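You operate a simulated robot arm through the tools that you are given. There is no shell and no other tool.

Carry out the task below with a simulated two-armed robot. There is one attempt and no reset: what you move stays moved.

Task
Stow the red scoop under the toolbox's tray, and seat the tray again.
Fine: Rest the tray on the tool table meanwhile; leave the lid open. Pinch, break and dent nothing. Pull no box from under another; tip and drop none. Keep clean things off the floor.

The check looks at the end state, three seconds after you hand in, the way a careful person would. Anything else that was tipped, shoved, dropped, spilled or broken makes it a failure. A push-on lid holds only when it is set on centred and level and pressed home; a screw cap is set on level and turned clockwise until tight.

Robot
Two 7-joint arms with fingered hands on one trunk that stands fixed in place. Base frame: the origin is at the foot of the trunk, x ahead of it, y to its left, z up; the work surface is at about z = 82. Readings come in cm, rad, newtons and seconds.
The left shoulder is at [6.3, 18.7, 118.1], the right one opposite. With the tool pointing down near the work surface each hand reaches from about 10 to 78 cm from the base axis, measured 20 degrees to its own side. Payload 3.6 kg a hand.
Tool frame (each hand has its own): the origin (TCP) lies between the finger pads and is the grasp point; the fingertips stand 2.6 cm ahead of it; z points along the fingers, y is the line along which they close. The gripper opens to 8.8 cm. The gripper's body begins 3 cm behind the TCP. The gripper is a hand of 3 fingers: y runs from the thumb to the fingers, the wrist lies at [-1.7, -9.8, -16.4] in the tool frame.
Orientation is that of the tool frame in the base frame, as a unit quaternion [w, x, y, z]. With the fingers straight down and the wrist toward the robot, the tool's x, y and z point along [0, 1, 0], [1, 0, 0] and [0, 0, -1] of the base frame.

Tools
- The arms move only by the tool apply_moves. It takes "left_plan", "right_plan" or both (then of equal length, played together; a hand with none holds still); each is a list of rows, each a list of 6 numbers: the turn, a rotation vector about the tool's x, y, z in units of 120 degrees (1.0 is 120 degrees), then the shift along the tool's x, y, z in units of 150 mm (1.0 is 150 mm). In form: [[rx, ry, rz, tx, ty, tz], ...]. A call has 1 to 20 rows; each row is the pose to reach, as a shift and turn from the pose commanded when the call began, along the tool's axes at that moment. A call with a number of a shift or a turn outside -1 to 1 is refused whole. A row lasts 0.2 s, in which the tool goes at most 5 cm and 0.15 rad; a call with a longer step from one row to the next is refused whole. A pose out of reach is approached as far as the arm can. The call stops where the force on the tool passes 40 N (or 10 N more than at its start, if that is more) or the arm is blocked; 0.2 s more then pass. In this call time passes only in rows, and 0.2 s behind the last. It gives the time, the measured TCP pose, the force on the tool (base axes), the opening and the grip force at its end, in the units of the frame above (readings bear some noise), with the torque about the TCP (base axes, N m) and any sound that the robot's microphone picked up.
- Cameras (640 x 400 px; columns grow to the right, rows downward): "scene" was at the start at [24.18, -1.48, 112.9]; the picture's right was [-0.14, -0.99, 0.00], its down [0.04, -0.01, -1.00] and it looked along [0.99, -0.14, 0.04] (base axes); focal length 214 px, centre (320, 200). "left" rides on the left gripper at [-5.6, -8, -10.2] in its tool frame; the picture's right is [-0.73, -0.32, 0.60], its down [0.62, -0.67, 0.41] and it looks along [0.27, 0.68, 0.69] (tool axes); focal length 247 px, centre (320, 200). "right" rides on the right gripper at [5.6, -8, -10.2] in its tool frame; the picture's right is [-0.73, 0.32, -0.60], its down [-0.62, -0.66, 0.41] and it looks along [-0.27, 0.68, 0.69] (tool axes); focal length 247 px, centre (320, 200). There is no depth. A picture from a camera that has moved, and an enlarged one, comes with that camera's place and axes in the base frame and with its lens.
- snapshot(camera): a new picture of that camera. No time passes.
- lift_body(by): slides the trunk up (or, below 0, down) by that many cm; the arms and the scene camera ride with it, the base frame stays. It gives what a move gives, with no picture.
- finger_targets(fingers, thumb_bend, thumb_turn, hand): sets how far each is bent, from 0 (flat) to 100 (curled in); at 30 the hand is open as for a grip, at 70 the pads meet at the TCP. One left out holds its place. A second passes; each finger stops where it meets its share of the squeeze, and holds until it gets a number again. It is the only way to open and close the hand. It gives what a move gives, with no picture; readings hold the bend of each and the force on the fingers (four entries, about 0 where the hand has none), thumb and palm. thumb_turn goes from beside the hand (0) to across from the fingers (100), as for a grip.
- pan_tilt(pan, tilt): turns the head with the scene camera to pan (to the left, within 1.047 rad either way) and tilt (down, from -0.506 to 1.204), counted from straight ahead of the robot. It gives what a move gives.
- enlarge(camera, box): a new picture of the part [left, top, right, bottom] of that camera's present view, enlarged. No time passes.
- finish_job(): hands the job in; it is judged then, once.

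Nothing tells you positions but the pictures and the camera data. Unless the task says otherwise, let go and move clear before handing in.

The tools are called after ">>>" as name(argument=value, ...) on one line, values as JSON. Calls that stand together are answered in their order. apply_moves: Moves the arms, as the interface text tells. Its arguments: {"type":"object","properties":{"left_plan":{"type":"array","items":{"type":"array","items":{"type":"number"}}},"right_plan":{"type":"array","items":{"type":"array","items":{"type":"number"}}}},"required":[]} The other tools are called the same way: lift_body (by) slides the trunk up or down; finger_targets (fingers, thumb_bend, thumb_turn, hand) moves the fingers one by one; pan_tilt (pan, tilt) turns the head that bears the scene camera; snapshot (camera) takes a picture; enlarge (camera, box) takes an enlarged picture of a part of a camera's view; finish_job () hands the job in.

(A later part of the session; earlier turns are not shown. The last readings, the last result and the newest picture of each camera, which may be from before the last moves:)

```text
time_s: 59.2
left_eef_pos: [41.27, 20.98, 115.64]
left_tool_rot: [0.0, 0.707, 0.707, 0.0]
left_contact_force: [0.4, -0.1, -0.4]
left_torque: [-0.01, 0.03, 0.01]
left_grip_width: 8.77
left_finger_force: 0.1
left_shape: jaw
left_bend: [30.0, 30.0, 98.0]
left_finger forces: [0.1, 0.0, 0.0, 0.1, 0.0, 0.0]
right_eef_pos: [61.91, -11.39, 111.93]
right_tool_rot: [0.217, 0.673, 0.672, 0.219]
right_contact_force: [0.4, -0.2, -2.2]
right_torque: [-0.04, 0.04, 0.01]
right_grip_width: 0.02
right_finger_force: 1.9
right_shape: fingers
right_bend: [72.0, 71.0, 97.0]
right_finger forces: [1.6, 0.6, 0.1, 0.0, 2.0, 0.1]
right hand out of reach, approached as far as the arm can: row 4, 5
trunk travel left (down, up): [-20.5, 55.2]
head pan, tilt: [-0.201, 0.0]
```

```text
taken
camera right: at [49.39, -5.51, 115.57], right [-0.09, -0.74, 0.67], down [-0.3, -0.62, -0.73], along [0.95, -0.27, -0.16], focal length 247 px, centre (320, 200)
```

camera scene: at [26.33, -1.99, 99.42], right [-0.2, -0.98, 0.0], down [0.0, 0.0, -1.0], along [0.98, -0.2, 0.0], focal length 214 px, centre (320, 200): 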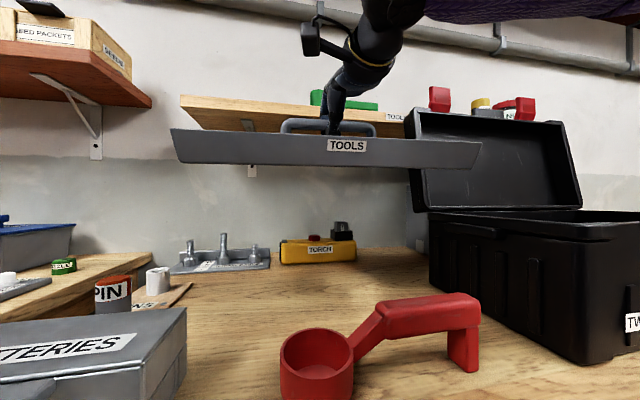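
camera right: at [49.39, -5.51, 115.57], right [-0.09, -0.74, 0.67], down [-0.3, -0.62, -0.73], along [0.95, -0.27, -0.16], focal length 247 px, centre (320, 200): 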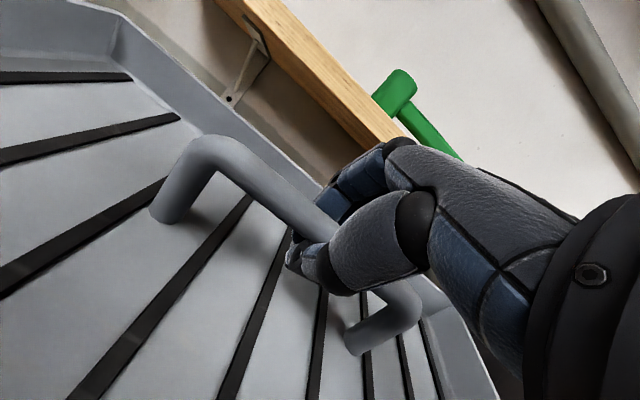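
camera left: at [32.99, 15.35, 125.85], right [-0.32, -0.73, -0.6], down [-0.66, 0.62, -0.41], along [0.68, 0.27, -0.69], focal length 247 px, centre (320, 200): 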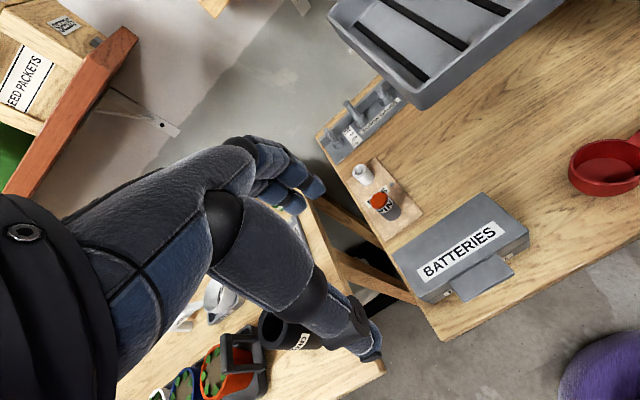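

I've gained about 1 cm but need ~2 more. Geometry suggests the wrist deviation eases as the arm extends, so I'll swing the yaw back to 24°, go further forward to x≈68, and then square it up there, well left of the lid.

>>> apply_moves(right_plan=[[0, 0.0235, -0.0324, 0, 0, 0], [0, 0.047, -0.0648, 0.05, 0, 0], [0, 0.0706, -0.0971, 0.11, 0, 0], [0, 0.0941, -0.1295, 0.17, 0, 0], [0, 0.1176, -0.1619, 0.227, 0, 0]])

>>> apply_moves(right_plan=[[0, 0, 0, -0.04, 0.074, 0.054], [0, 0, 0, -0.08, 0.148, 0.108], [0, 0, 0, -0.12, 0.222, 0.161], [0, 0, 0, -0.163, 0.296, 0.215]])

>>> snapshot(camera="scene")

```text
time_s: 60.4
left_eef_pos: [41.17, 20.96, 115.78]
left_tool_rot: [0.0, 0.708, 0.707, 0.0]
left_contact_force: [0.0, -0.4, 0.9]
left_torque: [0.0, -0.01, 0.04]
left_grip_width: 8.78
left_finger_force: 0.0
left_shape: jaw
left_bend: [30.0, 30.0, 98.0]
left_finger forces: [0.2, 0.0, 0.0, 0.0, 0.0, 0.0]
right_eef_pos: [61.85, -7.81, 111.99]
right_tool_rot: [0.168, 0.517, 0.798, 0.261]
right_contact_force: [0.6, 0.2, -2.4]
right_torque: [-0.03, 0.03, -0.01]
right_grip_width: 0.01
right_finger_force: 2.5
right_shape: fingers
right_bend: [72.0, 71.0, 97.0]
right_finger forces: [1.5, 0.9, 0.0, 0.1, 2.4, 0.0]
trunk travel left (down, up): [-20.5, 55.2]
head pan, tilt: [-0.201, 0.0]
```

```text
time_s: 61.4
left_eef_pos: [41.23, 20.87, 115.64]
left_tool_rot: [-0.001, 0.708, 0.706, -0.001]
left_contact_force: [0.5, 0.6, 0.3]
left_torque: [0.02, 0.0, -0.01]
left_grip_width: 8.77
left_finger_force: 0.0
left_shape: jaw
left_bend: [30.0, 30.0, 98.0]
left_finger forces: [0.0, 0.0, 0.0, 0.0, 0.1, 0.0]
right_eef_pos: [67.96, -7.89, 111.84]
right_tool_rot: [0.167, 0.519, 0.798, 0.259]
right_contact_force: [0.8, 0.3, -2.3]
right_torque: [-0.02, -0.03, 0.02]
right_grip_width: 0.01
right_finger_force: 1.9
right_shape: fingers
right_bend: [72.0, 71.0, 97.0]
right_finger forces: [1.7, 0.7, 0.0, 0.1, 2.4, 0.0]
trunk travel left (down, up): [-20.5, 55.2]
head pan, tilt: [-0.201, 0.0]
```

```text
taken
camera scene: at [26.4, -2.02, 99.38], right [-0.2, -0.98, 0.0], down [0.0, 0.0, -1.0], along [0.98, -0.2, 0.0], focal length 214 px, centre (320, 200)
```

scene: 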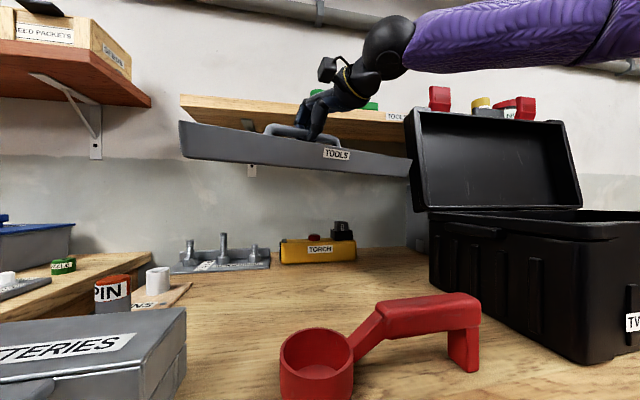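

Good, reached (68, −7.9) without limits. Now I'll square the yaw back to 0 here.

>>> apply_moves(right_plan=[[0, -0.0236, 0.0325, 0, 0, 0], [0, -0.0472, 0.065, 0, 0, 0], [0, -0.0708, 0.0975, 0, 0, 0], [0, -0.0944, 0.13, 0, 0, 0], [0, -0.118, 0.1625, 0, 0, 0]])

>>> snapshot(camera="scene")

>>> snapshot(camera="left")

```text
time_s: 62.6
left_eef_pos: [41.24, 21.01, 115.71]
left_tool_rot: [0.0, 0.707, 0.707, 0.0]
left_contact_force: [0.1, -0.1, 0.2]
left_torque: [0.04, -0.01, -0.01]
left_grip_width: 8.79
left_finger_force: 0.0
left_shape: jaw
left_bend: [30.0, 30.0, 98.0]
left_finger forces: [0.1, 0.1, 0.0, 0.0, 0.1, 0.1]
right_eef_pos: [65.4, -11.75, 109.51]
right_tool_rot: [0.214, 0.663, 0.682, 0.223]
right_contact_force: [0.7, 0.1, -2.3]
right_torque: [-0.01, -0.03, -0.01]
right_grip_width: 0.0
right_finger_force: 2.0
right_shape: fingers
right_bend: [72.0, 70.0, 97.0]
right_finger forces: [1.0, 0.4, 0.1, 0.1, 3.2, 0.0]
right hand out of reach, approached as far as the arm can: row 1, 2, 3, 4, 5
trunk travel left (down, up): [-20.5, 55.2]
head pan, tilt: [-0.201, 0.0]
```

```text
taken
camera scene: at [26.27, -2.01, 99.44], right [-0.2, -0.98, 0.0], down [0.0, 0.0, -1.0], along [0.98, -0.2, 0.0], focal length 214 px, centre (320, 200)
```

scene: 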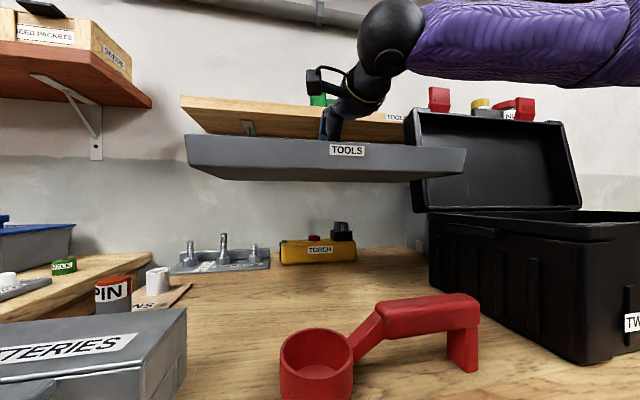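

```text
taken
camera left: at [33.08, 15.33, 125.82], right [-0.32, -0.73, -0.6], down [-0.66, 0.62, -0.41], along [0.68, 0.27, -0.69], focal length 247 px, centre (320, 200)
```

left: 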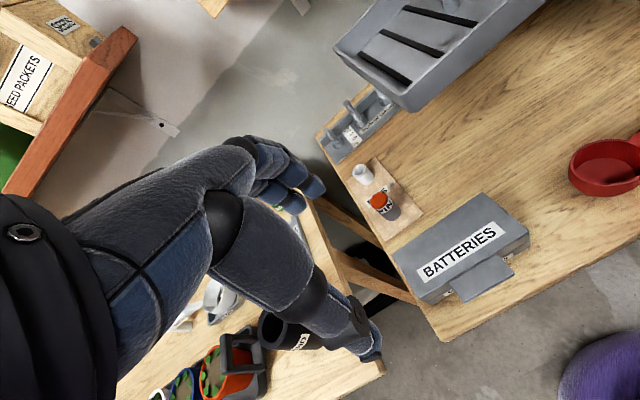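

At yaw 0 the right arm simply cannot get far enough left, and the box blocks the tray on the right. I'll consider setting the tray down turned 90° instead; first I'll back off, level the hand, and test that the arm can reach that orientation.

>>> apply_moves(right_plan=[[0, 0.018, -0.025, 0.01, -0.066, -0.048], [0, 0.037, -0.051, 0.02, -0.133, -0.097], [0, 0.055, -0.076, 0.03, -0.2, -0.145], [0, 0.073, -0.101, 0.042, -0.266, -0.193], [0, 0.092, -0.127, 0.052, -0.333, -0.242], [0, 0.11, -0.152, 0.063, -0.399, -0.29]])

>>> apply_moves(right_plan=[[0.06, 0, 0, 0, 0, 0], [0.12, 0, 0, 0, 0, 0], [0.18, 0, 0, 0, 0, 0], [0.24, 0, 0, 0, 0, 0], [0.3, 0, 0, 0, 0, 0]])

>>> snapshot(camera="scene")

>>> snapshot(camera="right")

```text
time_s: 64.0
left_eef_pos: [41.41, 20.89, 115.58]
left_tool_rot: [0.0, 0.707, 0.707, 0.0]
left_contact_force: [0.0, 0.1, -0.3]
left_torque: [0.01, -0.03, 0.0]
left_grip_width: 8.76
left_finger_force: 0.2
left_shape: jaw
left_bend: [30.0, 30.0, 98.0]
left_finger forces: [0.0, 0.1, 0.1, 0.0, 0.1, 0.1]
right_eef_pos: [58.07, -10.79, 109.47]
right_tool_rot: [0.17, 0.529, 0.791, 0.256]
right_contact_force: [0.5, -0.2, -2.5]
right_torque: [0.01, -0.02, 0.01]
right_grip_width: 0.0
right_finger_force: 1.9
right_shape: fingers
right_bend: [72.0, 71.0, 97.0]
right_finger forces: [0.8, 0.8, 0.1, 0.0, 2.8, 0.0]
trunk travel left (down, up): [-20.5, 55.2]
head pan, tilt: [-0.201, 0.0]
```

```text
time_s: 65.2
left_eef_pos: [41.35, 20.93, 115.65]
left_tool_rot: [-0.001, 0.707, 0.707, 0.0]
left_contact_force: [0.2, 0.1, 1.1]
left_torque: [0.0, 0.05, 0.0]
left_grip_width: 8.76
left_finger_force: 0.1
left_shape: jaw
left_bend: [30.0, 30.0, 98.0]
left_finger forces: [0.0, 0.0, 0.1, 0.0, 0.1, 0.0]
right_eef_pos: [58.33, -11.13, 109.28]
right_tool_rot: [-0.003, 0.556, 0.831, 0.0]
right_contact_force: [0.2, 0.0, -2.5]
right_torque: [0.01, -0.04, 0.01]
right_grip_width: 0.0
right_finger_force: 1.9
right_shape: fingers
right_bend: [72.0, 71.0, 97.0]
right_finger forces: [1.1, 0.4, 0.1, 0.1, 2.1, 0.1]
trunk travel left (down, up): [-20.5, 55.2]
head pan, tilt: [-0.201, 0.0]
```

```text
taken
camera scene: at [26.46, -2.03, 99.36], right [-0.2, -0.98, 0.0], down [0.0, 0.0, -1.0], along [0.98, -0.2, 0.0], focal length 214 px, centre (320, 200)
```

scene: 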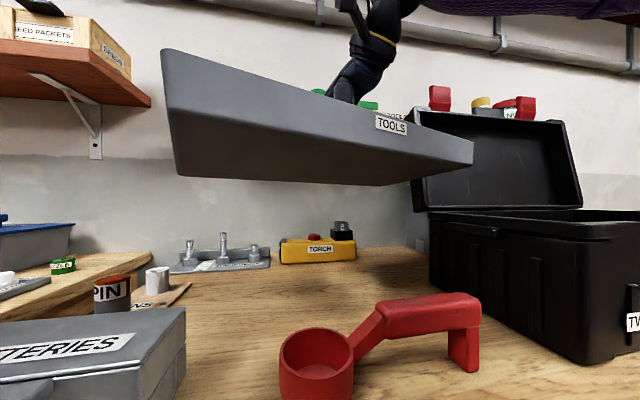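

```text
taken
camera right: at [48.8, -8.82, 119.62], right [0.58, -0.56, 0.59], down [-0.38, -0.83, -0.41], along [0.72, 0.01, -0.69], focal length 247 px, centre (320, 200)
```

right: 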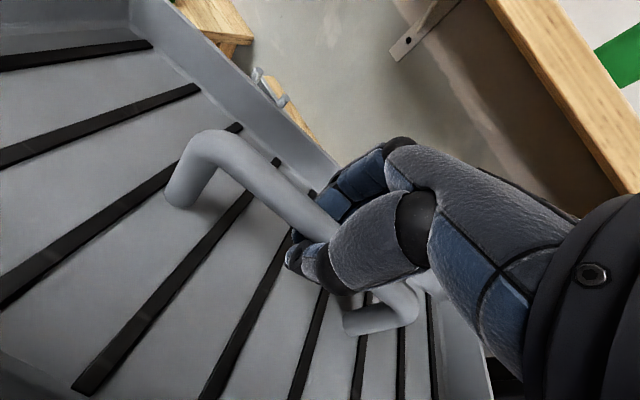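

The hand is level again at yaw ~22°. I'll pull back to about (50, −14.5), then raise the trunk and lower the arm relative to it in stages, before testing a 90° yaw.

>>> apply_moves(right_plan=[[0, 0, 0, 0, -0.12, -0.05], [0, 0, 0, 0, -0.24, -0.1], [0, 0, 0, 0, -0.36, -0.15], [0, 0, 0, 0, -0.48, -0.2], [0, 0, 0, 0.003, -0.598, -0.2]])

>>> lift_body(by=16)

>>> apply_moves(right_plan=[[0, 0, 0, 0, 0, 0.2], [0, 0, 0, 0, 0, 0.4], [0, 0, 0, 0, 0, 0.6], [0, 0, 0, 0, 0, 0.8], [0, 0, 0, 0, 0, 1.0]])

>>> lift_body(by=14)

>>> pan_tilt(pan=-0.3, tilt=0.6)

>>> snapshot(camera="scene")

```text
time_s: 66.4
left_eef_pos: [41.16, 21.01, 115.63]
left_tool_rot: [0.001, 0.707, 0.707, 0.0]
left_contact_force: [0.3, -0.5, 0.0]
left_torque: [-0.03, -0.01, 0.02]
left_grip_width: 8.77
left_finger_force: 0.0
left_shape: jaw
left_bend: [30.0, 30.0, 98.0]
left_finger forces: [0.1, 0.0, 0.1, 0.0, 0.0, 0.0]
right_eef_pos: [49.78, -14.22, 112.57]
right_tool_rot: [-0.001, 0.556, 0.831, 0.002]
right_contact_force: [0.7, 0.1, -2.3]
right_torque: [0.02, 0.02, -0.01]
right_grip_width: 0.02
right_finger_force: 2.3
right_shape: fingers
right_bend: [72.0, 71.0, 97.0]
right_finger forces: [1.1, 0.6, 0.1, 0.1, 1.8, 0.0]
trunk travel left (down, up): [-20.5, 55.2]
head pan, tilt: [-0.201, 0.0]
```

```text
time_s: 68.2
left_eef_pos: [41.33, 20.97, 131.79]
left_tool_rot: [-0.001, 0.707, 0.707, -0.001]
left_contact_force: [1.0, -0.3, 0.3]
left_torque: [0.02, -0.02, 0.0]
left_grip_width: 8.76
left_finger_force: 0.1
left_shape: jaw
left_bend: [30.0, 30.0, 98.0]
left_finger forces: [0.1, 0.0, 0.0, 0.0, 0.0, 0.0]
right_eef_pos: [49.81, -14.18, 128.46]
right_tool_rot: [-0.003, 0.556, 0.831, 0.0]
right_contact_force: [-0.6, 0.5, -3.2]
right_torque: [-0.02, 0.01, -0.03]
right_grip_width: 0.0
right_finger_force: 1.7
right_shape: fingers
right_bend: [72.0, 71.0, 97.0]
right_finger forces: [1.4, 0.5, 0.0, 0.0, 2.0, 0.0]
trunk travel left (down, up): [-36.5, 39.2]
head pan, tilt: [-0.201, 0.0]
```

```text
time_s: 69.4
left_eef_pos: [41.26, 20.93, 131.66]
left_tool_rot: [0.0, 0.708, 0.706, 0.0]
left_contact_force: [0.9, -0.2, -0.5]
left_torque: [-0.02, -0.02, 0.01]
left_grip_width: 8.74
left_finger_force: 0.1
left_shape: jaw
left_bend: [30.0, 30.0, 98.0]
left_finger forces: [0.0, 0.1, 0.0, 0.0, 0.1, 0.0]
right_eef_pos: [49.75, -14.15, 113.44]
right_tool_rot: [-0.003, 0.556, 0.831, -0.001]
right_contact_force: [-0.1, -0.2, -2.7]
right_torque: [-0.02, -0.04, -0.01]
right_grip_width: 0.0
right_finger_force: 2.3
right_shape: fingers
right_bend: [72.0, 71.0, 97.0]
right_finger forces: [1.5, 0.4, 0.0, 0.0, 2.0, 0.1]
trunk travel left (down, up): [-36.5, 39.2]
head pan, tilt: [-0.201, 0.0]
```

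```text
time_s: 71.1
left_eef_pos: [41.3, 20.99, 145.64]
left_tool_rot: [0.0, 0.707, 0.707, 0.001]
left_contact_force: [0.1, 0.4, 0.4]
left_torque: [-0.01, -0.01, 0.01]
left_grip_width: 8.78
left_finger_force: 0.0
left_shape: jaw
left_bend: [30.0, 30.0, 98.0]
left_finger forces: [0.0, 0.0, 0.1, 0.1, 0.0, 0.1]
right_eef_pos: [49.8, -14.22, 127.42]
right_tool_rot: [-0.002, 0.556, 0.831, 0.0]
right_contact_force: [0.4, -0.2, -1.9]
right_torque: [0.01, -0.04, 0.02]
right_grip_width: 0.02
right_finger_force: 2.0
right_shape: fingers
right_bend: [72.0, 71.0, 97.0]
right_finger forces: [1.4, 0.5, 0.0, 0.0, 2.0, 0.0]
trunk travel left (down, up): [-50.5, 25.2]
head pan, tilt: [-0.201, 0.0]
```

```text
time_s: 72.1
left_eef_pos: [41.14, 20.97, 145.67]
left_tool_rot: [0.001, 0.707, 0.707, 0.0]
left_contact_force: [0.5, -0.6, -0.4]
left_torque: [0.03, 0.02, -0.01]
left_grip_width: 8.77
left_finger_force: 0.1
left_shape: jaw
left_bend: [30.0, 30.0, 98.0]
left_finger forces: [0.0, 0.0, 0.1, 0.0, 0.0, 0.0]
right_eef_pos: [49.74, -14.16, 127.38]
right_tool_rot: [-0.001, 0.556, 0.831, 0.001]
right_contact_force: [-0.2, 0.0, -2.2]
right_torque: [-0.02, 0.0, 0.01]
right_grip_width: 0.0
right_finger_force: 1.9
right_shape: fingers
right_bend: [72.0, 71.0, 97.0]
right_finger forces: [1.4, 0.6, 0.0, 0.0, 1.9, 0.0]
trunk travel left (down, up): [-50.5, 25.2]
head pan, tilt: [-0.3, 0.6]
```

```text
taken
camera scene: at [22.02, -2.82, 126.04], right [-0.3, -0.96, 0.0], down [-0.54, 0.17, -0.83], along [0.79, -0.24, -0.56], focal length 214 px, centre (320, 200)
```

scene: 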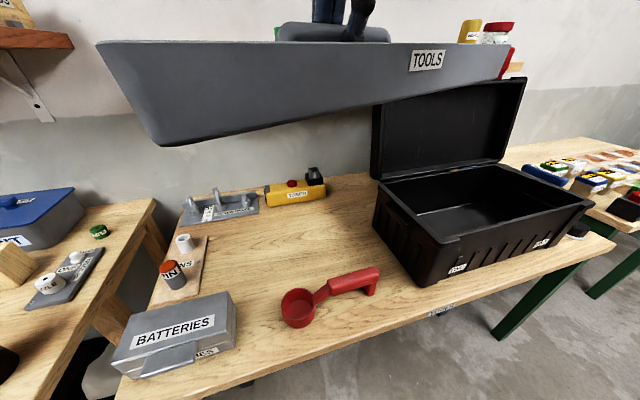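

The box interior is empty and clear. I'll lower the arm ~14 cm relative to the trunk, then rotate the yaw toward 90° to test reach.

>>> apply_moves(right_plan=[[0, 0, 0, 0, 0, 0.2], [0, 0, 0, 0, 0, 0.4], [0, 0, 0, 0, 0, 0.6], [0, 0, 0, 0, 0, 0.8], [0, 0, 0, 0, 0, 0.93]])

>>> apply_moves(right_plan=[[0, 0, -0.06, 0, 0, 0], [0, 0, -0.12, 0, 0, 0], [0, 0, -0.18, 0, 0, 0], [0, 0, -0.24, 0, 0, 0], [0, 0, -0.3, 0, 0, 0], [0, 0, -0.36, 0, 0, 0], [0, 0, -0.42, 0, 0, 0], [0, 0, -0.48, 0, 0, 0], [0, 0, -0.56, 0, 0, 0]])

>>> snapshot(camera="scene")

```text
time_s: 73.3
left_eef_pos: [41.27, 20.95, 145.67]
left_tool_rot: [0.0, 0.707, 0.707, 0.0]
left_contact_force: [0.2, -0.6, 0.2]
left_torque: [-0.02, 0.04, 0.0]
left_grip_width: 8.77
left_finger_force: 0.1
left_shape: jaw
left_bend: [30.0, 30.0, 98.0]
left_finger forces: [0.0, 0.1, 0.0, 0.0, 0.1, 0.0]
right_eef_pos: [49.71, -14.13, 113.26]
right_tool_rot: [-0.002, 0.556, 0.831, 0.001]
right_contact_force: [-0.6, -0.2, -2.4]
right_torque: [-0.01, 0.0, 0.01]
right_grip_width: 0.0
right_finger_force: 1.7
right_shape: fingers
right_bend: [72.0, 71.0, 97.0]
right_finger forces: [1.4, 0.6, 0.0, 0.0, 2.0, 0.1]
trunk travel left (down, up): [-50.5, 25.2]
head pan, tilt: [-0.3, 0.6]
```

```text
refused: row 9 steps farther than a row can; nothing moved
```

```text
taken
camera scene: at [22.02, -2.83, 126.03], right [-0.3, -0.96, 0.0], down [-0.54, 0.17, -0.82], along [0.79, -0.24, -0.57], focal length 214 px, centre (320, 200)
```

scene: 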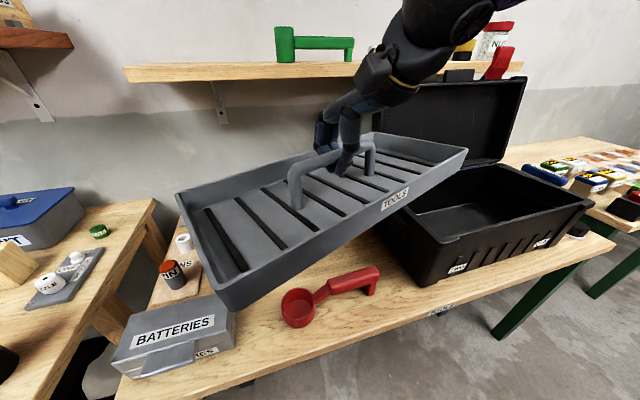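

The last row's step was too large; I'll redo the yaw with even steps.

>>> apply_moves(right_plan=[[0, 0, -0.0625, 0, 0, 0], [0, 0, -0.125, 0, 0, 0], [0, 0, -0.1875, 0, 0, 0], [0, 0, -0.25, 0, 0, 0], [0, 0, -0.3125, 0, 0, 0], [0, 0, -0.375, 0, 0, 0], [0, 0, -0.4375, 0, 0, 0], [0, 0, -0.5, 0, 0, 0], [0, 0, -0.5625, 0, 0, 0]])

>>> snapshot(camera="scene")

```text
time_s: 75.3
left_eef_pos: [41.22, 20.92, 145.77]
left_tool_rot: [0.0, 0.707, 0.707, 0.0]
left_contact_force: [-0.7, 0.6, 0.2]
left_torque: [-0.01, 0.0, 0.0]
left_grip_width: 8.77
left_finger_force: 0.1
left_shape: jaw
left_bend: [30.0, 30.0, 98.0]
left_finger forces: [0.0, 0.0, 0.1, 0.0, 0.0, 0.1]
right_eef_pos: [47.7, -15.57, 114.87]
right_tool_rot: [-0.001, 0.0, 1.0, 0.002]
right_contact_force: [1.2, 0.0, -1.9]
right_torque: [0.0, 0.01, 0.0]
right_grip_width: 0.02
right_finger_force: 1.5
right_shape: fingers
right_bend: [72.0, 71.0, 98.0]
right_finger forces: [1.1, 1.5, 0.0, 0.0, 2.4, 0.0]
right hand out of reach, approached as far as the arm can: row 6, 7, 8, 9
trunk travel left (down, up): [-50.5, 25.2]
head pan, tilt: [-0.3, 0.6]
```

```text
taken
camera scene: at [22.01, -2.83, 126.04], right [-0.3, -0.96, 0.0], down [-0.54, 0.17, -0.82], along [0.79, -0.24, -0.57], focal length 214 px, centre (320, 200)
```

scene: 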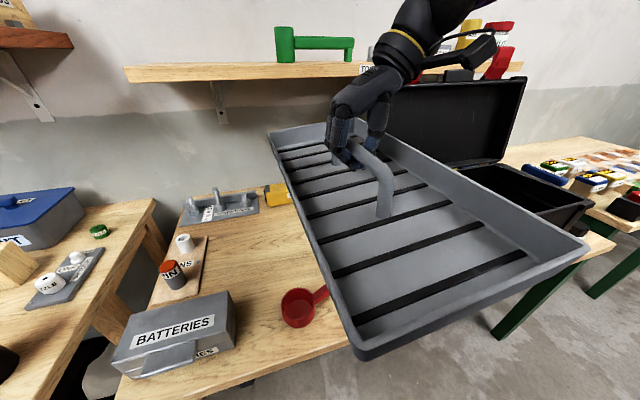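

Yaw 90° is nearly reachable here. I'll test moving out to about (60, −20.5) in that orientation.

>>> apply_moves(right_plan=[[0, 0, 0, -0.14, -0.055, 0], [0, 0, 0, -0.28, -0.11, 0], [0, 0, 0, -0.42, -0.165, 0], [0, 0, 0, -0.56, -0.22, 0], [0, 0, 0, -0.7, -0.275, 0], [0, 0, 0, -0.82, -0.327, 0]])

>>> snapshot(camera="scene")

```text
time_s: 76.7
left_eef_pos: [41.14, 20.9, 145.62]
left_tool_rot: [0.001, 0.707, 0.708, 0.0]
left_contact_force: [0.1, 0.1, 0.5]
left_torque: [0.0, 0.01, -0.01]
left_grip_width: 8.79
left_finger_force: 0.0
left_shape: jaw
left_bend: [30.0, 30.0, 98.0]
left_finger forces: [0.0, 0.1, 0.0, 0.0, 0.0, 0.1]
right_eef_pos: [52.4, -22.19, 117.26]
right_tool_rot: [-0.001, 0.0, 1.0, 0.002]
right_contact_force: [-0.2, -0.2, -1.7]
right_torque: [-0.02, -0.03, -0.01]
right_grip_width: 0.0
right_finger_force: 2.8
right_shape: fingers
right_bend: [72.0, 71.0, 97.0]
right_finger forces: [1.6, 0.6, 0.1, 0.0, 2.2, 0.0]
right hand out of reach, approached as far as the arm can: row 1, 2, 3, 4, 5, 6
trunk travel left (down, up): [-50.5, 25.2]
head pan, tilt: [-0.3, 0.6]
```

```text
taken
camera scene: at [22.02, -2.84, 126.03], right [-0.3, -0.96, 0.0], down [-0.54, 0.17, -0.82], along [0.79, -0.24, -0.57], focal length 214 px, centre (320, 200)
```

scene: 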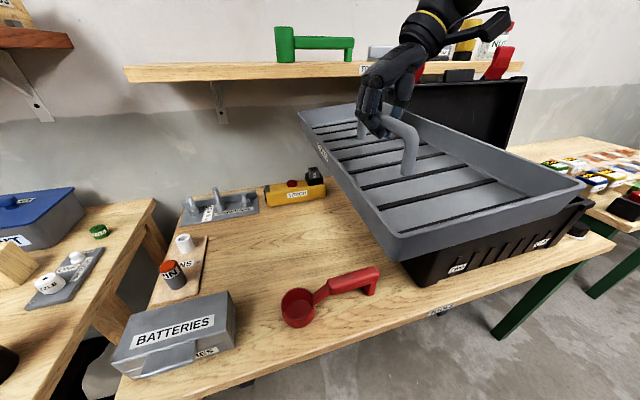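

Yaw 90° runs out of reach further out, so that's not workable. I'll return to ~24° yaw and test, with the trunk at this height, how far the pitched-forward hand can reach.

>>> apply_moves(right_plan=[[0, 0, 0.0611, 0.018, 0.057, 0.03], [0, 0, 0.1222, 0.036, 0.114, 0.06], [0, 0, 0.1833, 0.053, 0.171, 0.09], [0, 0, 0.2444, 0.071, 0.228, 0.12], [0, 0, 0.3056, 0.089, 0.285, 0.15], [0, 0, 0.3667, 0.107, 0.342, 0.18], [0, 0, 0.4278, 0.124, 0.399, 0.21], [0, 0, 0.4889, 0.142, 0.456, 0.24], [0, 0, 0.55, 0.16, 0.513, 0.27]])

>>> apply_moves(right_plan=[[-0.06, 0, 0, 0, 0, 0], [-0.12, 0, 0, 0, 0, 0], [-0.18, 0, 0, 0, 0, 0], [-0.24, 0, 0, 0, 0, 0], [-0.3, 0, 0, 0, 0, 0]])

>>> snapshot(camera="scene")

```text
time_s: 78.7
left_eef_pos: [41.31, 21.02, 145.75]
left_tool_rot: [0.0, 0.707, 0.707, 0.0]
left_contact_force: [0.7, -1.3, -0.6]
left_torque: [0.01, 0.0, -0.02]
left_grip_width: 8.77
left_finger_force: 0.0
left_shape: jaw
left_bend: [30.0, 30.0, 98.0]
left_finger forces: [0.1, 0.1, 0.1, 0.1, 0.0, 0.1]
right_eef_pos: [50.03, -14.49, 113.41]
right_tool_rot: [-0.001, 0.545, 0.839, 0.001]
right_contact_force: [0.1, -0.6, -2.7]
right_torque: [0.0, 0.02, -0.01]
right_grip_width: 0.01
right_finger_force: 2.5
right_shape: fingers
right_bend: [72.0, 71.0, 97.0]
right_finger forces: [1.6, 0.8, 0.1, 0.0, 2.2, 0.0]
trunk travel left (down, up): [-50.5, 25.2]
head pan, tilt: [-0.3, 0.6]
```

```text
time_s: 79.9
left_eef_pos: [41.23, 20.91, 145.75]
left_tool_rot: [0.0, 0.707, 0.707, 0.0]
left_contact_force: [0.2, -0.6, 0.5]
left_torque: [0.0, 0.0, -0.01]
left_grip_width: 8.78
left_finger_force: 0.0
left_shape: jaw
left_bend: [30.0, 30.0, 98.0]
left_finger forces: [0.0, 0.0, 0.0, 0.0, 0.1, 0.0]
right_eef_pos: [49.81, -15.21, 114.21]
right_tool_rot: [0.166, 0.519, 0.797, 0.26]
right_contact_force: [0.4, 0.8, -2.0]
right_torque: [-0.01, 0.01, -0.01]
right_grip_width: 0.0
right_finger_force: 1.6
right_shape: fingers
right_bend: [72.0, 71.0, 97.0]
right_finger forces: [1.5, 0.6, 0.1, 0.0, 1.8, 0.1]
right hand out of reach, approached as far as the arm can: row 5
trunk travel left (down, up): [-50.5, 25.2]
head pan, tilt: [-0.3, 0.6]
```

```text
taken
camera scene: at [21.99, -2.86, 126.04], right [-0.3, -0.96, 0.0], down [-0.54, 0.17, -0.82], along [0.79, -0.24, -0.57], focal length 214 px, centre (320, 200)
```

scene: 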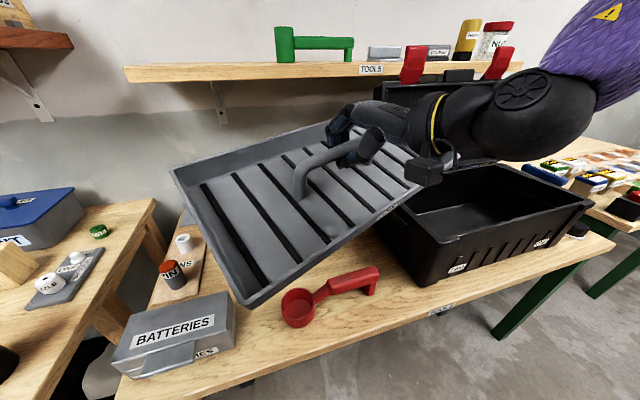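

Tray is tilted with the hand but held. Testing forward reach in this pose at the current trunk height.

>>> apply_moves(right_plan=[[0, 0, 0, -0.003, 0.127, 0.092], [0, 0, 0, -0.006, 0.254, 0.184], [0, 0, 0, -0.008, 0.38, 0.276], [0, 0, 0, -0.011, 0.507, 0.369], [0, 0, 0, -0.014, 0.634, 0.461], [0, 0, 0, -0.017, 0.761, 0.553]])

>>> snapshot(camera="scene")

```text
time_s: 81.3
left_eef_pos: [41.17, 20.93, 145.63]
left_tool_rot: [0.0, 0.707, 0.707, 0.0]
left_contact_force: [-0.2, 0.3, -0.7]
left_torque: [0.02, 0.0, -0.01]
left_grip_width: 8.76
left_finger_force: 0.1
left_shape: jaw
left_bend: [30.0, 30.0, 98.0]
left_finger forces: [0.0, 0.0, 0.1, 0.0, 0.1, 0.0]
right_eef_pos: [58.41, -14.69, 119.14]
right_tool_rot: [0.166, 0.519, 0.797, 0.26]
right_contact_force: [-0.1, 0.2, -2.2]
right_torque: [-0.01, -0.01, 0.01]
right_grip_width: 0.0
right_finger_force: 2.2
right_shape: fingers
right_bend: [72.0, 71.0, 97.0]
right_finger forces: [1.3, 0.5, 0.1, 0.0, 2.2, 0.0]
right hand out of reach, approached as far as the arm can: row 1, 2, 3, 4, 5, 6
trunk travel left (down, up): [-50.5, 25.2]
head pan, tilt: [-0.3, 0.6]
```

```text
taken
camera scene: at [22.03, -2.82, 126.03], right [-0.3, -0.96, 0.0], down [-0.54, 0.17, -0.82], along [0.79, -0.24, -0.57], focal length 214 px, centre (320, 200)
```

scene: 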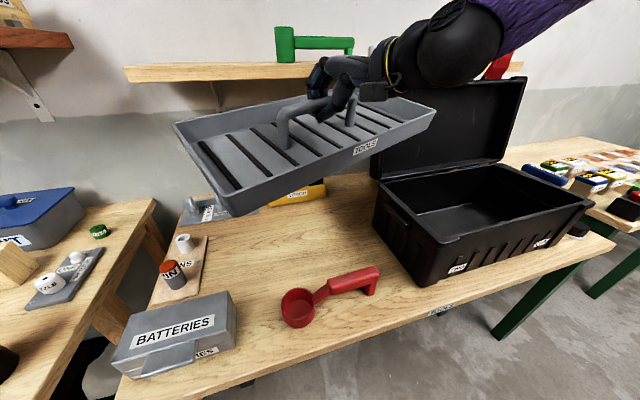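

With the shoulder high the pitched pose is also limited, so the current arm posture can't set the tray down left of the box. I'll bring the tray back over the box, and re-seat it so I can explore a better plan with a free hand.

>>> apply_moves(right_plan=[[0.05, 0, 0, 0.033, -0.09, -0.025], [0.1, 0, 0, 0.066, -0.18, -0.05], [0.15, 0, 0, 0.099, -0.27, -0.074], [0.2, 0, 0, 0.131, -0.361, -0.098], [0.25, 0, 0, 0.164, -0.451, -0.122], [0.3, 0, 0, 0.197, -0.542, -0.147]])

>>> apply_moves(right_plan=[[0, 0, 0.05, -0.08, 0, 0], [0, 0, 0.1, -0.16, 0, 0], [0, 0, 0.15, -0.26, 0, 0], [0, 0, 0.2, -0.38, 0, 0], [0, 0, 0.2, -0.55, 0, 0], [0, 0, 0.2, -0.72, 0, 0], [0, 0, 0.2, -0.9, 0, 0]])

>>> snapshot(camera="scene")

```text
time_s: 82.7
left_eef_pos: [41.26, 20.87, 145.61]
left_tool_rot: [0.0, 0.707, 0.707, 0.0]
left_contact_force: [0.5, -0.4, 0.1]
left_torque: [-0.01, 0.01, -0.02]
left_grip_width: 8.74
left_finger_force: 0.1
left_shape: jaw
left_bend: [30.0, 30.0, 98.0]
left_finger forces: [0.1, 0.0, 0.0, 0.1, 0.0, 0.0]
right_eef_pos: [50.02, -15.26, 116.2]
right_tool_rot: [-0.002, 0.545, 0.839, 0.001]
right_contact_force: [0.7, -0.8, -3.0]
right_torque: [-0.03, -0.05, 0.03]
right_grip_width: 0.0
right_finger_force: 2.2
right_shape: fingers
right_bend: [72.0, 71.0, 97.0]
right_finger forces: [1.0, 0.4, 0.0, 0.0, 2.3, 0.1]
trunk travel left (down, up): [-50.5, 25.2]
head pan, tilt: [-0.3, 0.6]
```

```text
time_s: 84.3
left_eef_pos: [41.28, 20.93, 145.64]
left_tool_rot: [0.0, 0.707, 0.707, 0.001]
left_contact_force: [0.4, -0.3, 0.8]
left_torque: [0.01, 0.0, -0.01]
left_grip_width: 8.76
left_finger_force: 0.0
left_shape: jaw
left_bend: [30.0, 30.0, 98.0]
left_finger forces: [0.0, 0.0, 0.0, 0.0, 0.0, 0.0]
right_eef_pos: [55.5, -27.53, 116.08]
right_tool_rot: [-0.002, 0.707, 0.707, 0.001]
right_contact_force: [0.5, -0.3, -2.0]
right_torque: [0.02, 0.0, -0.02]
right_grip_width: 0.0
right_finger_force: 1.6
right_shape: fingers
right_bend: [72.0, 71.0, 97.0]
right_finger forces: [1.5, 0.1, 0.0, 0.0, 1.9, 0.0]
trunk travel left (down, up): [-50.5, 25.2]
head pan, tilt: [-0.3, 0.6]
```

```text
taken
camera scene: at [22.02, -2.88, 126.03], right [-0.3, -0.96, 0.0], down [-0.54, 0.17, -0.82], along [0.79, -0.24, -0.57], focal length 214 px, centre (320, 200)
```

scene: 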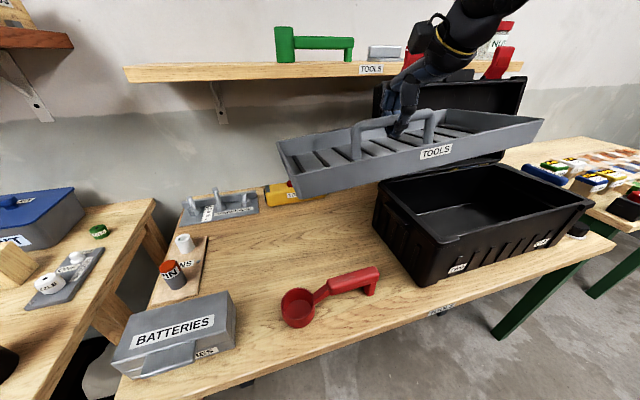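

At yaw 0 the tray hangs level again at (55.5, −27.5). I'll carry it back over the box.

>>> apply_moves(right_plan=[[0, 0, 0, -0.16, -0.01, 0], [0, 0, 0, -0.32, -0.02, 0], [0, 0, 0, -0.48, -0.03, 0], [0, 0, 0, -0.64, -0.04, 0], [0, 0, 0, -0.8, -0.053, 0], [0, 0, 0, -0.95, -0.053, 0]])

>>> apply_moves(right_plan=[[0, 0, 0, -0.16, 0, 0], [0, 0, 0, -0.32, 0, 0], [0, 0, 0, -0.48, 0, 0], [0, 0, 0, -0.64, 0, 0], [0, 0, 0, -0.8, 0, 0], [0, 0, 0, -0.91, 0, 0]])

>>> pan_tilt(pan=-0.85, tilt=0.6)

>>> snapshot(camera="scene")

>>> snapshot(camera="right")

```text
time_s: 85.7
left_eef_pos: [41.19, 20.88, 145.7]
left_tool_rot: [-0.001, 0.707, 0.707, 0.0]
left_contact_force: [-0.2, -0.8, 0.1]
left_torque: [0.0, -0.04, 0.04]
left_grip_width: 8.77
left_finger_force: 0.0
left_shape: jaw
left_bend: [30.0, 30.0, 98.0]
left_finger forces: [0.0, 0.1, 0.0, 0.0, 0.1, 0.0]
right_eef_pos: [54.64, -41.7, 115.96]
right_tool_rot: [-0.002, 0.708, 0.706, 0.001]
right_contact_force: [-0.2, 0.8, -2.7]
right_torque: [-0.01, -0.04, -0.03]
right_grip_width: 0.0
right_finger_force: 1.9
right_shape: fingers
right_bend: [72.0, 71.0, 98.0]
right_finger forces: [1.3, 0.5, 0.0, 0.0, 1.8, 0.0]
trunk travel left (down, up): [-50.5, 25.2]
head pan, tilt: [-0.3, 0.6]
```

```text
time_s: 87.1
left_eef_pos: [41.18, 20.84, 145.57]
left_tool_rot: [0.0, 0.707, 0.707, -0.001]
left_contact_force: [-1.0, 0.8, 0.8]
left_torque: [0.03, 0.01, -0.01]
left_grip_width: 8.76
left_finger_force: 0.1
left_shape: jaw
left_bend: [30.0, 30.0, 98.0]
left_finger forces: [0.1, 0.0, 0.1, 0.0, 0.0, 0.1]
right_eef_pos: [54.6, -55.46, 116.1]
right_tool_rot: [-0.001, 0.707, 0.707, 0.001]
right_contact_force: [-1.0, -0.9, -2.6]
right_torque: [0.0, -0.03, -0.01]
right_grip_width: 0.03
right_finger_force: 1.1
right_shape: fingers
right_bend: [72.0, 71.0, 98.0]
right_finger forces: [1.3, 0.2, 0.0, 0.1, 1.7, 0.1]
trunk travel left (down, up): [-50.5, 25.2]
head pan, tilt: [-0.3, 0.6]
```

```text
time_s: 88.0
left_eef_pos: [41.22, 21.01, 145.74]
left_tool_rot: [0.0, 0.707, 0.708, -0.001]
left_contact_force: [0.5, -0.3, -0.6]
left_torque: [-0.04, 0.0, 0.03]
left_grip_width: 8.78
left_finger_force: 0.1
left_shape: jaw
left_bend: [30.0, 30.0, 98.0]
left_finger forces: [0.0, 0.1, 0.0, 0.0, 0.0, 0.0]
right_eef_pos: [54.5, -55.37, 115.93]
right_tool_rot: [-0.002, 0.708, 0.706, 0.001]
right_contact_force: [-0.2, -0.2, -2.0]
right_torque: [-0.01, 0.03, 0.03]
right_grip_width: 0.0
right_finger_force: 1.9
right_shape: fingers
right_bend: [72.0, 71.0, 98.0]
right_finger forces: [1.2, 0.6, 0.0, 0.0, 1.7, 0.0]
trunk travel left (down, up): [-50.5, 25.2]
head pan, tilt: [-0.85, 0.6]
```

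```text
taken
camera scene: at [19.41, -6.86, 126.03], right [-0.75, -0.66, 0.0], down [-0.37, 0.42, -0.82], along [0.54, -0.62, -0.57], focal length 214 px, centre (320, 200)
```

scene: 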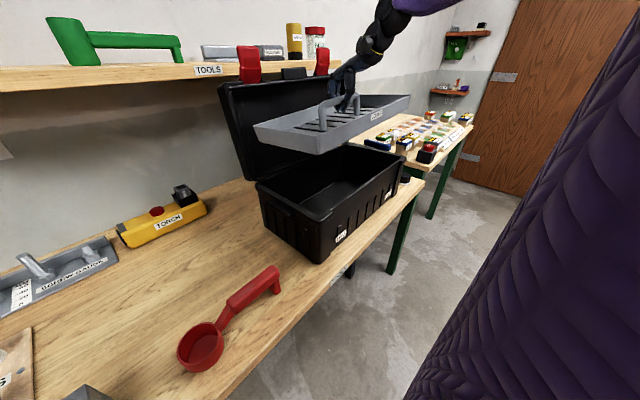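

```text
taken
camera right: at [46.68, -49.64, 126.28], right [0.32, -0.74, 0.6], down [-0.67, -0.62, -0.41], along [0.67, -0.27, -0.69], focal length 247 px, centre (320, 200)
```

right: 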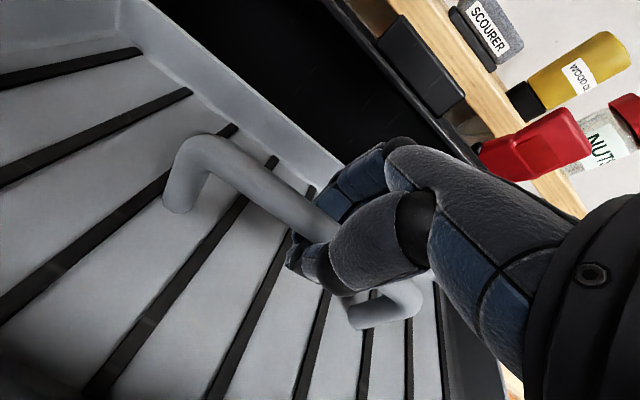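

The tray is back over the box, hanging as before. I realise a nearly straight arm avoids the wrist limits: I'll lift the tray above the lid top (z≈120), swing it out to x≈70 at full extension, sweep left over the lid corner, and then lower everything with the trunk.

>>> lift_body(by=15)

>>> apply_moves(right_plan=[[0, 0, 0, 0.13, 0.07, 0], [0, 0, 0, 0.29, 0.15, 0], [0, 0, 0, 0.45, 0.22, 0], [0, 0, 0, 0.61, 0.3, 0], [0, 0, 0, 0.78, 0.38, 0], [0, 0, 0, 0.95, 0.47, 0]])

>>> snapshot(camera="scene")

```text
time_s: 89.8
left_eef_pos: [41.22, 20.95, 160.68]
left_tool_rot: [0.0, 0.707, 0.708, 0.0]
left_contact_force: [-0.2, -0.9, 0.0]
left_torque: [0.0, 0.0, 0.0]
left_grip_width: 8.75
left_finger_force: 0.1
left_shape: jaw
left_bend: [30.0, 30.0, 98.0]
left_finger forces: [0.1, 0.0, 0.1, 0.0, 0.1, 0.0]
right_eef_pos: [54.67, -55.32, 130.99]
right_tool_rot: [-0.001, 0.708, 0.706, 0.0]
right_contact_force: [0.1, -0.3, -2.3]
right_torque: [-0.04, 0.0, -0.02]
right_grip_width: 0.0
right_finger_force: 1.8
right_shape: fingers
right_bend: [72.0, 71.0, 98.0]
right_finger forces: [1.3, 0.4, 0.1, 0.0, 1.8, 0.1]
trunk travel left (down, up): [-65.5, 10.2]
head pan, tilt: [-0.85, 0.6]
```

```text
time_s: 91.2
left_eef_pos: [41.43, 21.02, 160.61]
left_tool_rot: [0.001, 0.707, 0.707, -0.001]
left_contact_force: [0.1, 0.5, 0.4]
left_torque: [0.0, -0.01, 0.0]
left_grip_width: 8.76
left_finger_force: 0.0
left_shape: jaw
left_bend: [30.0, 30.0, 98.0]
left_finger forces: [0.0, 0.1, 0.0, 0.0, 0.1, 0.0]
right_eef_pos: [61.72, -41.01, 131.07]
right_tool_rot: [0.0, 0.708, 0.706, 0.0]
right_contact_force: [-0.2, 0.1, -2.1]
right_torque: [0.01, -0.03, 0.03]
right_grip_width: 0.0
right_finger_force: 1.3
right_shape: fingers
right_bend: [72.0, 71.0, 98.0]
right_finger forces: [1.1, 0.7, 0.0, 0.0, 1.7, 0.0]
trunk travel left (down, up): [-65.5, 10.2]
head pan, tilt: [-0.85, 0.6]
```

```text
taken
camera scene: at [19.04, -6.75, 141.3], right [-0.75, -0.66, 0.0], down [-0.37, 0.42, -0.83], along [0.54, -0.62, -0.56], focal length 214 px, centre (320, 200)
```

scene: 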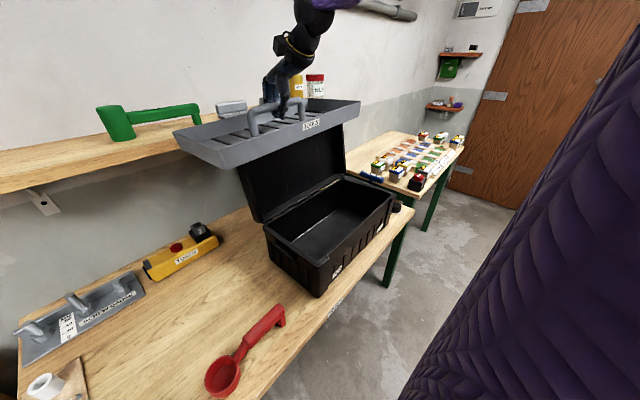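

Clear above the lid. Continuing out to about (70, −26).

>>> apply_moves(right_plan=[[0, 0, 0, 0.14, 0.08, 0], [0, 0, 0, 0.28, 0.16, 0], [0, 0, 0, 0.42, 0.24, 0], [0, 0, 0, 0.57, 0.32, 0], [0, 0, 0, 0.71, 0.4, 0], [0, 0, 0, 0.86, 0.48, 0], [0, 0, 0, 1.0, 0.553, 0]])

>>> pan_tilt(pan=-0.3, tilt=0.5)

>>> snapshot(camera="scene")

```text
time_s: 92.8
left_eef_pos: [41.39, 21.06, 160.58]
left_tool_rot: [0.0, 0.707, 0.707, 0.0]
left_contact_force: [-0.7, 1.3, -0.1]
left_torque: [0.0, 0.02, 0.0]
left_grip_width: 8.78
left_finger_force: 0.0
left_shape: jaw
left_bend: [30.0, 30.0, 98.0]
left_finger forces: [0.0, 0.0, 0.0, 0.0, 0.0, 0.0]
right_eef_pos: [63.08, -29.33, 133.86]
right_tool_rot: [-0.001, 0.708, 0.707, 0.0]
right_contact_force: [0.9, -0.8, -2.3]
right_torque: [0.0, -0.02, 0.01]
right_grip_width: 0.01
right_finger_force: 1.4
right_shape: fingers
right_bend: [72.0, 71.0, 97.0]
right_finger forces: [1.4, 0.1, 0.0, 0.1, 1.8, 0.0]
right hand out of reach, approached as far as the arm can: row 2, 3, 4, 5, 6, 7
trunk travel left (down, up): [-65.5, 10.2]
head pan, tilt: [-0.85, 0.6]
```

```text
time_s: 93.8
left_eef_pos: [41.25, 20.99, 160.65]
left_tool_rot: [-0.001, 0.707, 0.707, 0.0]
left_contact_force: [-0.2, -0.8, 0.8]
left_torque: [-0.01, -0.02, 0.01]
left_grip_width: 8.76
left_finger_force: 0.0
left_shape: jaw
left_bend: [30.0, 30.0, 98.0]
left_finger forces: [0.0, 0.0, 0.0, 0.0, 0.1, 0.0]
right_eef_pos: [63.02, -29.4, 133.87]
right_tool_rot: [-0.001, 0.708, 0.706, 0.001]
right_contact_force: [0.4, -0.1, -2.1]
right_torque: [-0.01, -0.05, 0.01]
right_grip_width: 0.0
right_finger_force: 2.0
right_shape: fingers
right_bend: [72.0, 71.0, 97.0]
right_finger forces: [1.7, 0.1, 0.0, 0.1, 2.1, 0.0]
trunk travel left (down, up): [-65.5, 10.2]
head pan, tilt: [-0.3, 0.499]
```

```text
taken
camera scene: at [21.84, -2.91, 142.21], right [-0.3, -0.95, 0.0], down [-0.46, 0.14, -0.88], along [0.84, -0.26, -0.48], focal length 214 px, centre (320, 200)
```

scene: 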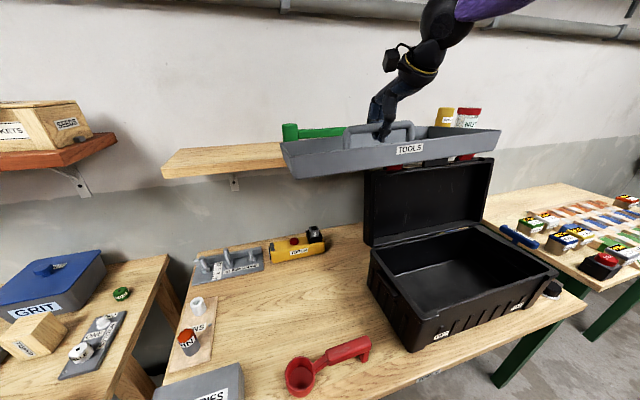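

Even here the arm is limited by its raised-elbow posture rather than length. I'll bring the tray back and seat it, then use the free hand low over the table to get the elbow into a better posture before retrying.

>>> apply_moves(right_plan=[[0, 0, 0, -0.14, -0.01, 0.03], [0, 0, 0, -0.28, -0.03, 0.06], [0, 0, 0, -0.42, -0.05, 0.1], [0, 0, 0, -0.57, -0.07, 0.14], [0, 0, 0, -0.77, -0.09, 0.18]])

>>> apply_moves(right_plan=[[0, 0, 0, -0.15, -0.08, 0], [0, 0, 0, -0.31, -0.16, 0], [0, 0, 0, -0.47, -0.24, 0], [0, 0, 0, -0.63, -0.31, 0], [0, 0, 0, -0.79, -0.39, 0], [0, 0, 0, -0.955, -0.472, 0]])

>>> lift_body(by=-20)

>>> pan_tilt(pan=-0.85, tilt=0.55)

>>> snapshot(camera="scene")

```text
time_s: 95.0
left_eef_pos: [41.23, 20.84, 160.72]
left_tool_rot: [0.0, 0.707, 0.707, 0.0]
left_contact_force: [-0.3, -0.4, -0.5]
left_torque: [0.01, 0.02, -0.02]
left_grip_width: 8.75
left_finger_force: 0.0
left_shape: jaw
left_bend: [30.0, 30.0, 98.0]
left_finger forces: [0.0, 0.0, 0.0, 0.1, 0.1, 0.1]
right_eef_pos: [61.61, -41.11, 131.17]
right_tool_rot: [-0.001, 0.708, 0.706, 0.001]
right_contact_force: [0.7, 0.4, -2.2]
right_torque: [-0.03, -0.01, 0.04]
right_grip_width: 0.0
right_finger_force: 1.4
right_shape: fingers
right_bend: [72.0, 71.0, 97.0]
right_finger forces: [1.7, 0.0, 0.0, 0.1, 2.0, 0.0]
trunk travel left (down, up): [-65.5, 10.2]
head pan, tilt: [-0.3, 0.499]
```

```text
time_s: 96.4
left_eef_pos: [41.22, 20.92, 160.66]
left_tool_rot: [0.0, 0.707, 0.707, -0.001]
left_contact_force: [-0.1, -0.1, -0.6]
left_torque: [-0.03, 0.0, -0.01]
left_grip_width: 8.79
left_finger_force: 0.0
left_shape: jaw
left_bend: [30.0, 30.0, 98.0]
left_finger forces: [0.1, 0.0, 0.1, 0.1, 0.0, 0.0]
right_eef_pos: [54.56, -55.31, 131.15]
right_tool_rot: [-0.002, 0.707, 0.707, 0.0]
right_contact_force: [0.4, -0.5, -1.5]
right_torque: [-0.01, -0.03, 0.01]
right_grip_width: 0.0
right_finger_force: 1.7
right_shape: fingers
right_bend: [72.0, 71.0, 97.0]
right_finger forces: [1.7, 0.2, 0.0, 0.0, 1.8, 0.1]
trunk travel left (down, up): [-65.5, 10.2]
head pan, tilt: [-0.3, 0.499]
```

```text
time_s: 98.5
left_eef_pos: [41.25, 21.05, 140.68]
left_tool_rot: [0.0, 0.707, 0.707, -0.001]
left_contact_force: [0.8, 0.0, 0.3]
left_torque: [0.04, 0.01, -0.02]
left_grip_width: 8.76
left_finger_force: 0.0
left_shape: jaw
left_bend: [30.0, 30.0, 98.0]
left_finger forces: [0.0, 0.0, 0.0, 0.0, 0.1, 0.0]
right_eef_pos: [54.61, -55.35, 111.19]
right_tool_rot: [-0.001, 0.708, 0.706, 0.0]
right_contact_force: [-1.2, 0.5, -2.3]
right_torque: [-0.04, -0.02, 0.0]
right_grip_width: 0.01
right_finger_force: 1.7
right_shape: fingers
right_bend: [72.0, 71.0, 97.0]
right_finger forces: [1.7, 0.2, 0.0, 0.0, 1.9, 0.1]
trunk travel left (down, up): [-45.5, 30.2]
head pan, tilt: [-0.3, 0.499]
```

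```text
time_s: 99.5
left_eef_pos: [41.21, 21.07, 140.68]
left_tool_rot: [0.0, 0.707, 0.707, 0.0]
left_contact_force: [0.2, -1.0, 0.3]
left_torque: [0.03, 0.01, -0.03]
left_grip_width: 8.76
left_finger_force: 0.1
left_shape: jaw
left_bend: [30.0, 30.0, 98.0]
left_finger forces: [0.0, 0.1, 0.0, 0.0, 0.1, 0.0]
right_eef_pos: [54.62, -55.24, 111.09]
right_tool_rot: [-0.002, 0.708, 0.706, 0.0]
right_contact_force: [-0.9, 1.4, -1.7]
right_torque: [-0.02, -0.02, 0.02]
right_grip_width: 0.0
right_finger_force: 2.3
right_shape: fingers
right_bend: [72.0, 71.0, 97.0]
right_finger forces: [1.7, 0.3, 0.0, 0.0, 1.9, 0.0]
trunk travel left (down, up): [-45.5, 30.2]
head pan, tilt: [-0.85, 0.55]
```

```text
taken
camera scene: at [19.84, -6.96, 121.28], right [-0.75, -0.66, 0.0], down [-0.35, 0.39, -0.85], along [0.56, -0.64, -0.52], focal length 214 px, centre (320, 200)
```

scene: 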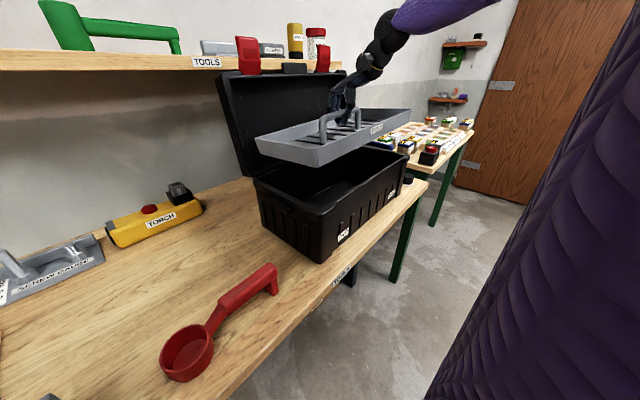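

Tray is above the box at z≈111. I'll check its alignment closely, then lower.

>>> lift_body(by=-6)

>>> enlarge(camera="scene", box=[220, 60, 440, 260])

>>> snapshot(camera="right")

```text
time_s: 100.5
left_eef_pos: [41.18, 20.96, 134.64]
left_tool_rot: [0.0, 0.707, 0.707, 0.0]
left_contact_force: [0.1, 0.4, -1.2]
left_torque: [0.0, 0.0, 0.04]
left_grip_width: 8.77
left_finger_force: 0.1
left_shape: jaw
left_bend: [30.0, 30.0, 98.0]
left_finger forces: [0.0, 0.1, 0.0, 0.0, 0.1, 0.0]
right_eef_pos: [54.52, -55.22, 105.34]
right_tool_rot: [-0.001, 0.707, 0.707, -0.001]
right_contact_force: [-0.1, 0.2, -2.0]
right_torque: [0.0, 0.01, 0.02]
right_grip_width: 0.0
right_finger_force: 2.1
right_shape: fingers
right_bend: [72.0, 71.0, 97.0]
right_finger forces: [1.5, 0.3, 0.0, 0.1, 2.0, 0.0]
trunk travel left (down, up): [-39.5, 36.2]
head pan, tilt: [-0.85, 0.55]
```

```text
2.00 times, centred on (330, 160) of scene
camera zoom: at [20.38, -6.96, 114.96], right [-0.75, -0.66, 0.0], down [-0.34, 0.39, -0.85], along [0.56, -0.64, -0.52], focal length 429 px, centre (300, 280)
```

zoom: 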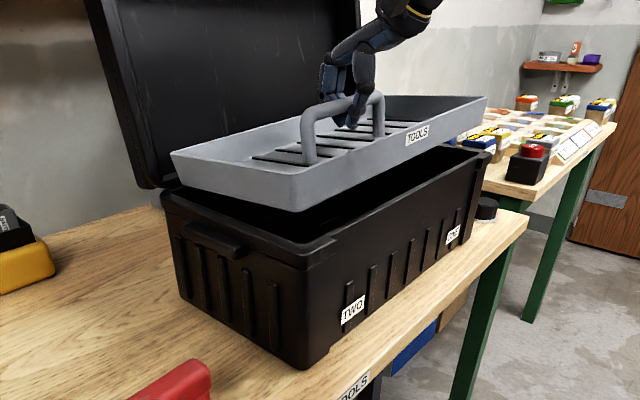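

```text
taken
camera right: at [46.55, -49.48, 115.48], right [0.32, -0.74, 0.6], down [-0.67, -0.62, -0.41], along [0.67, -0.27, -0.69], focal length 247 px, centre (320, 200)
```

right: 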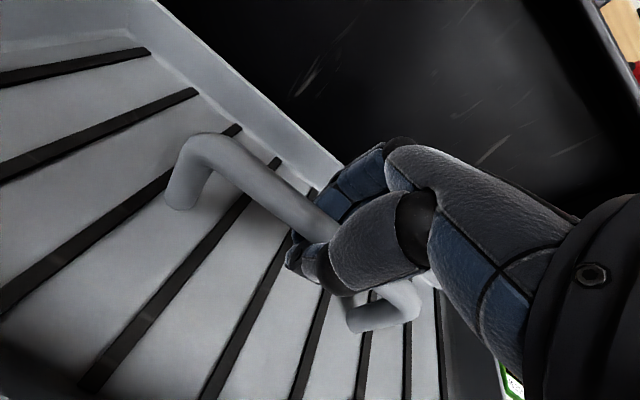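

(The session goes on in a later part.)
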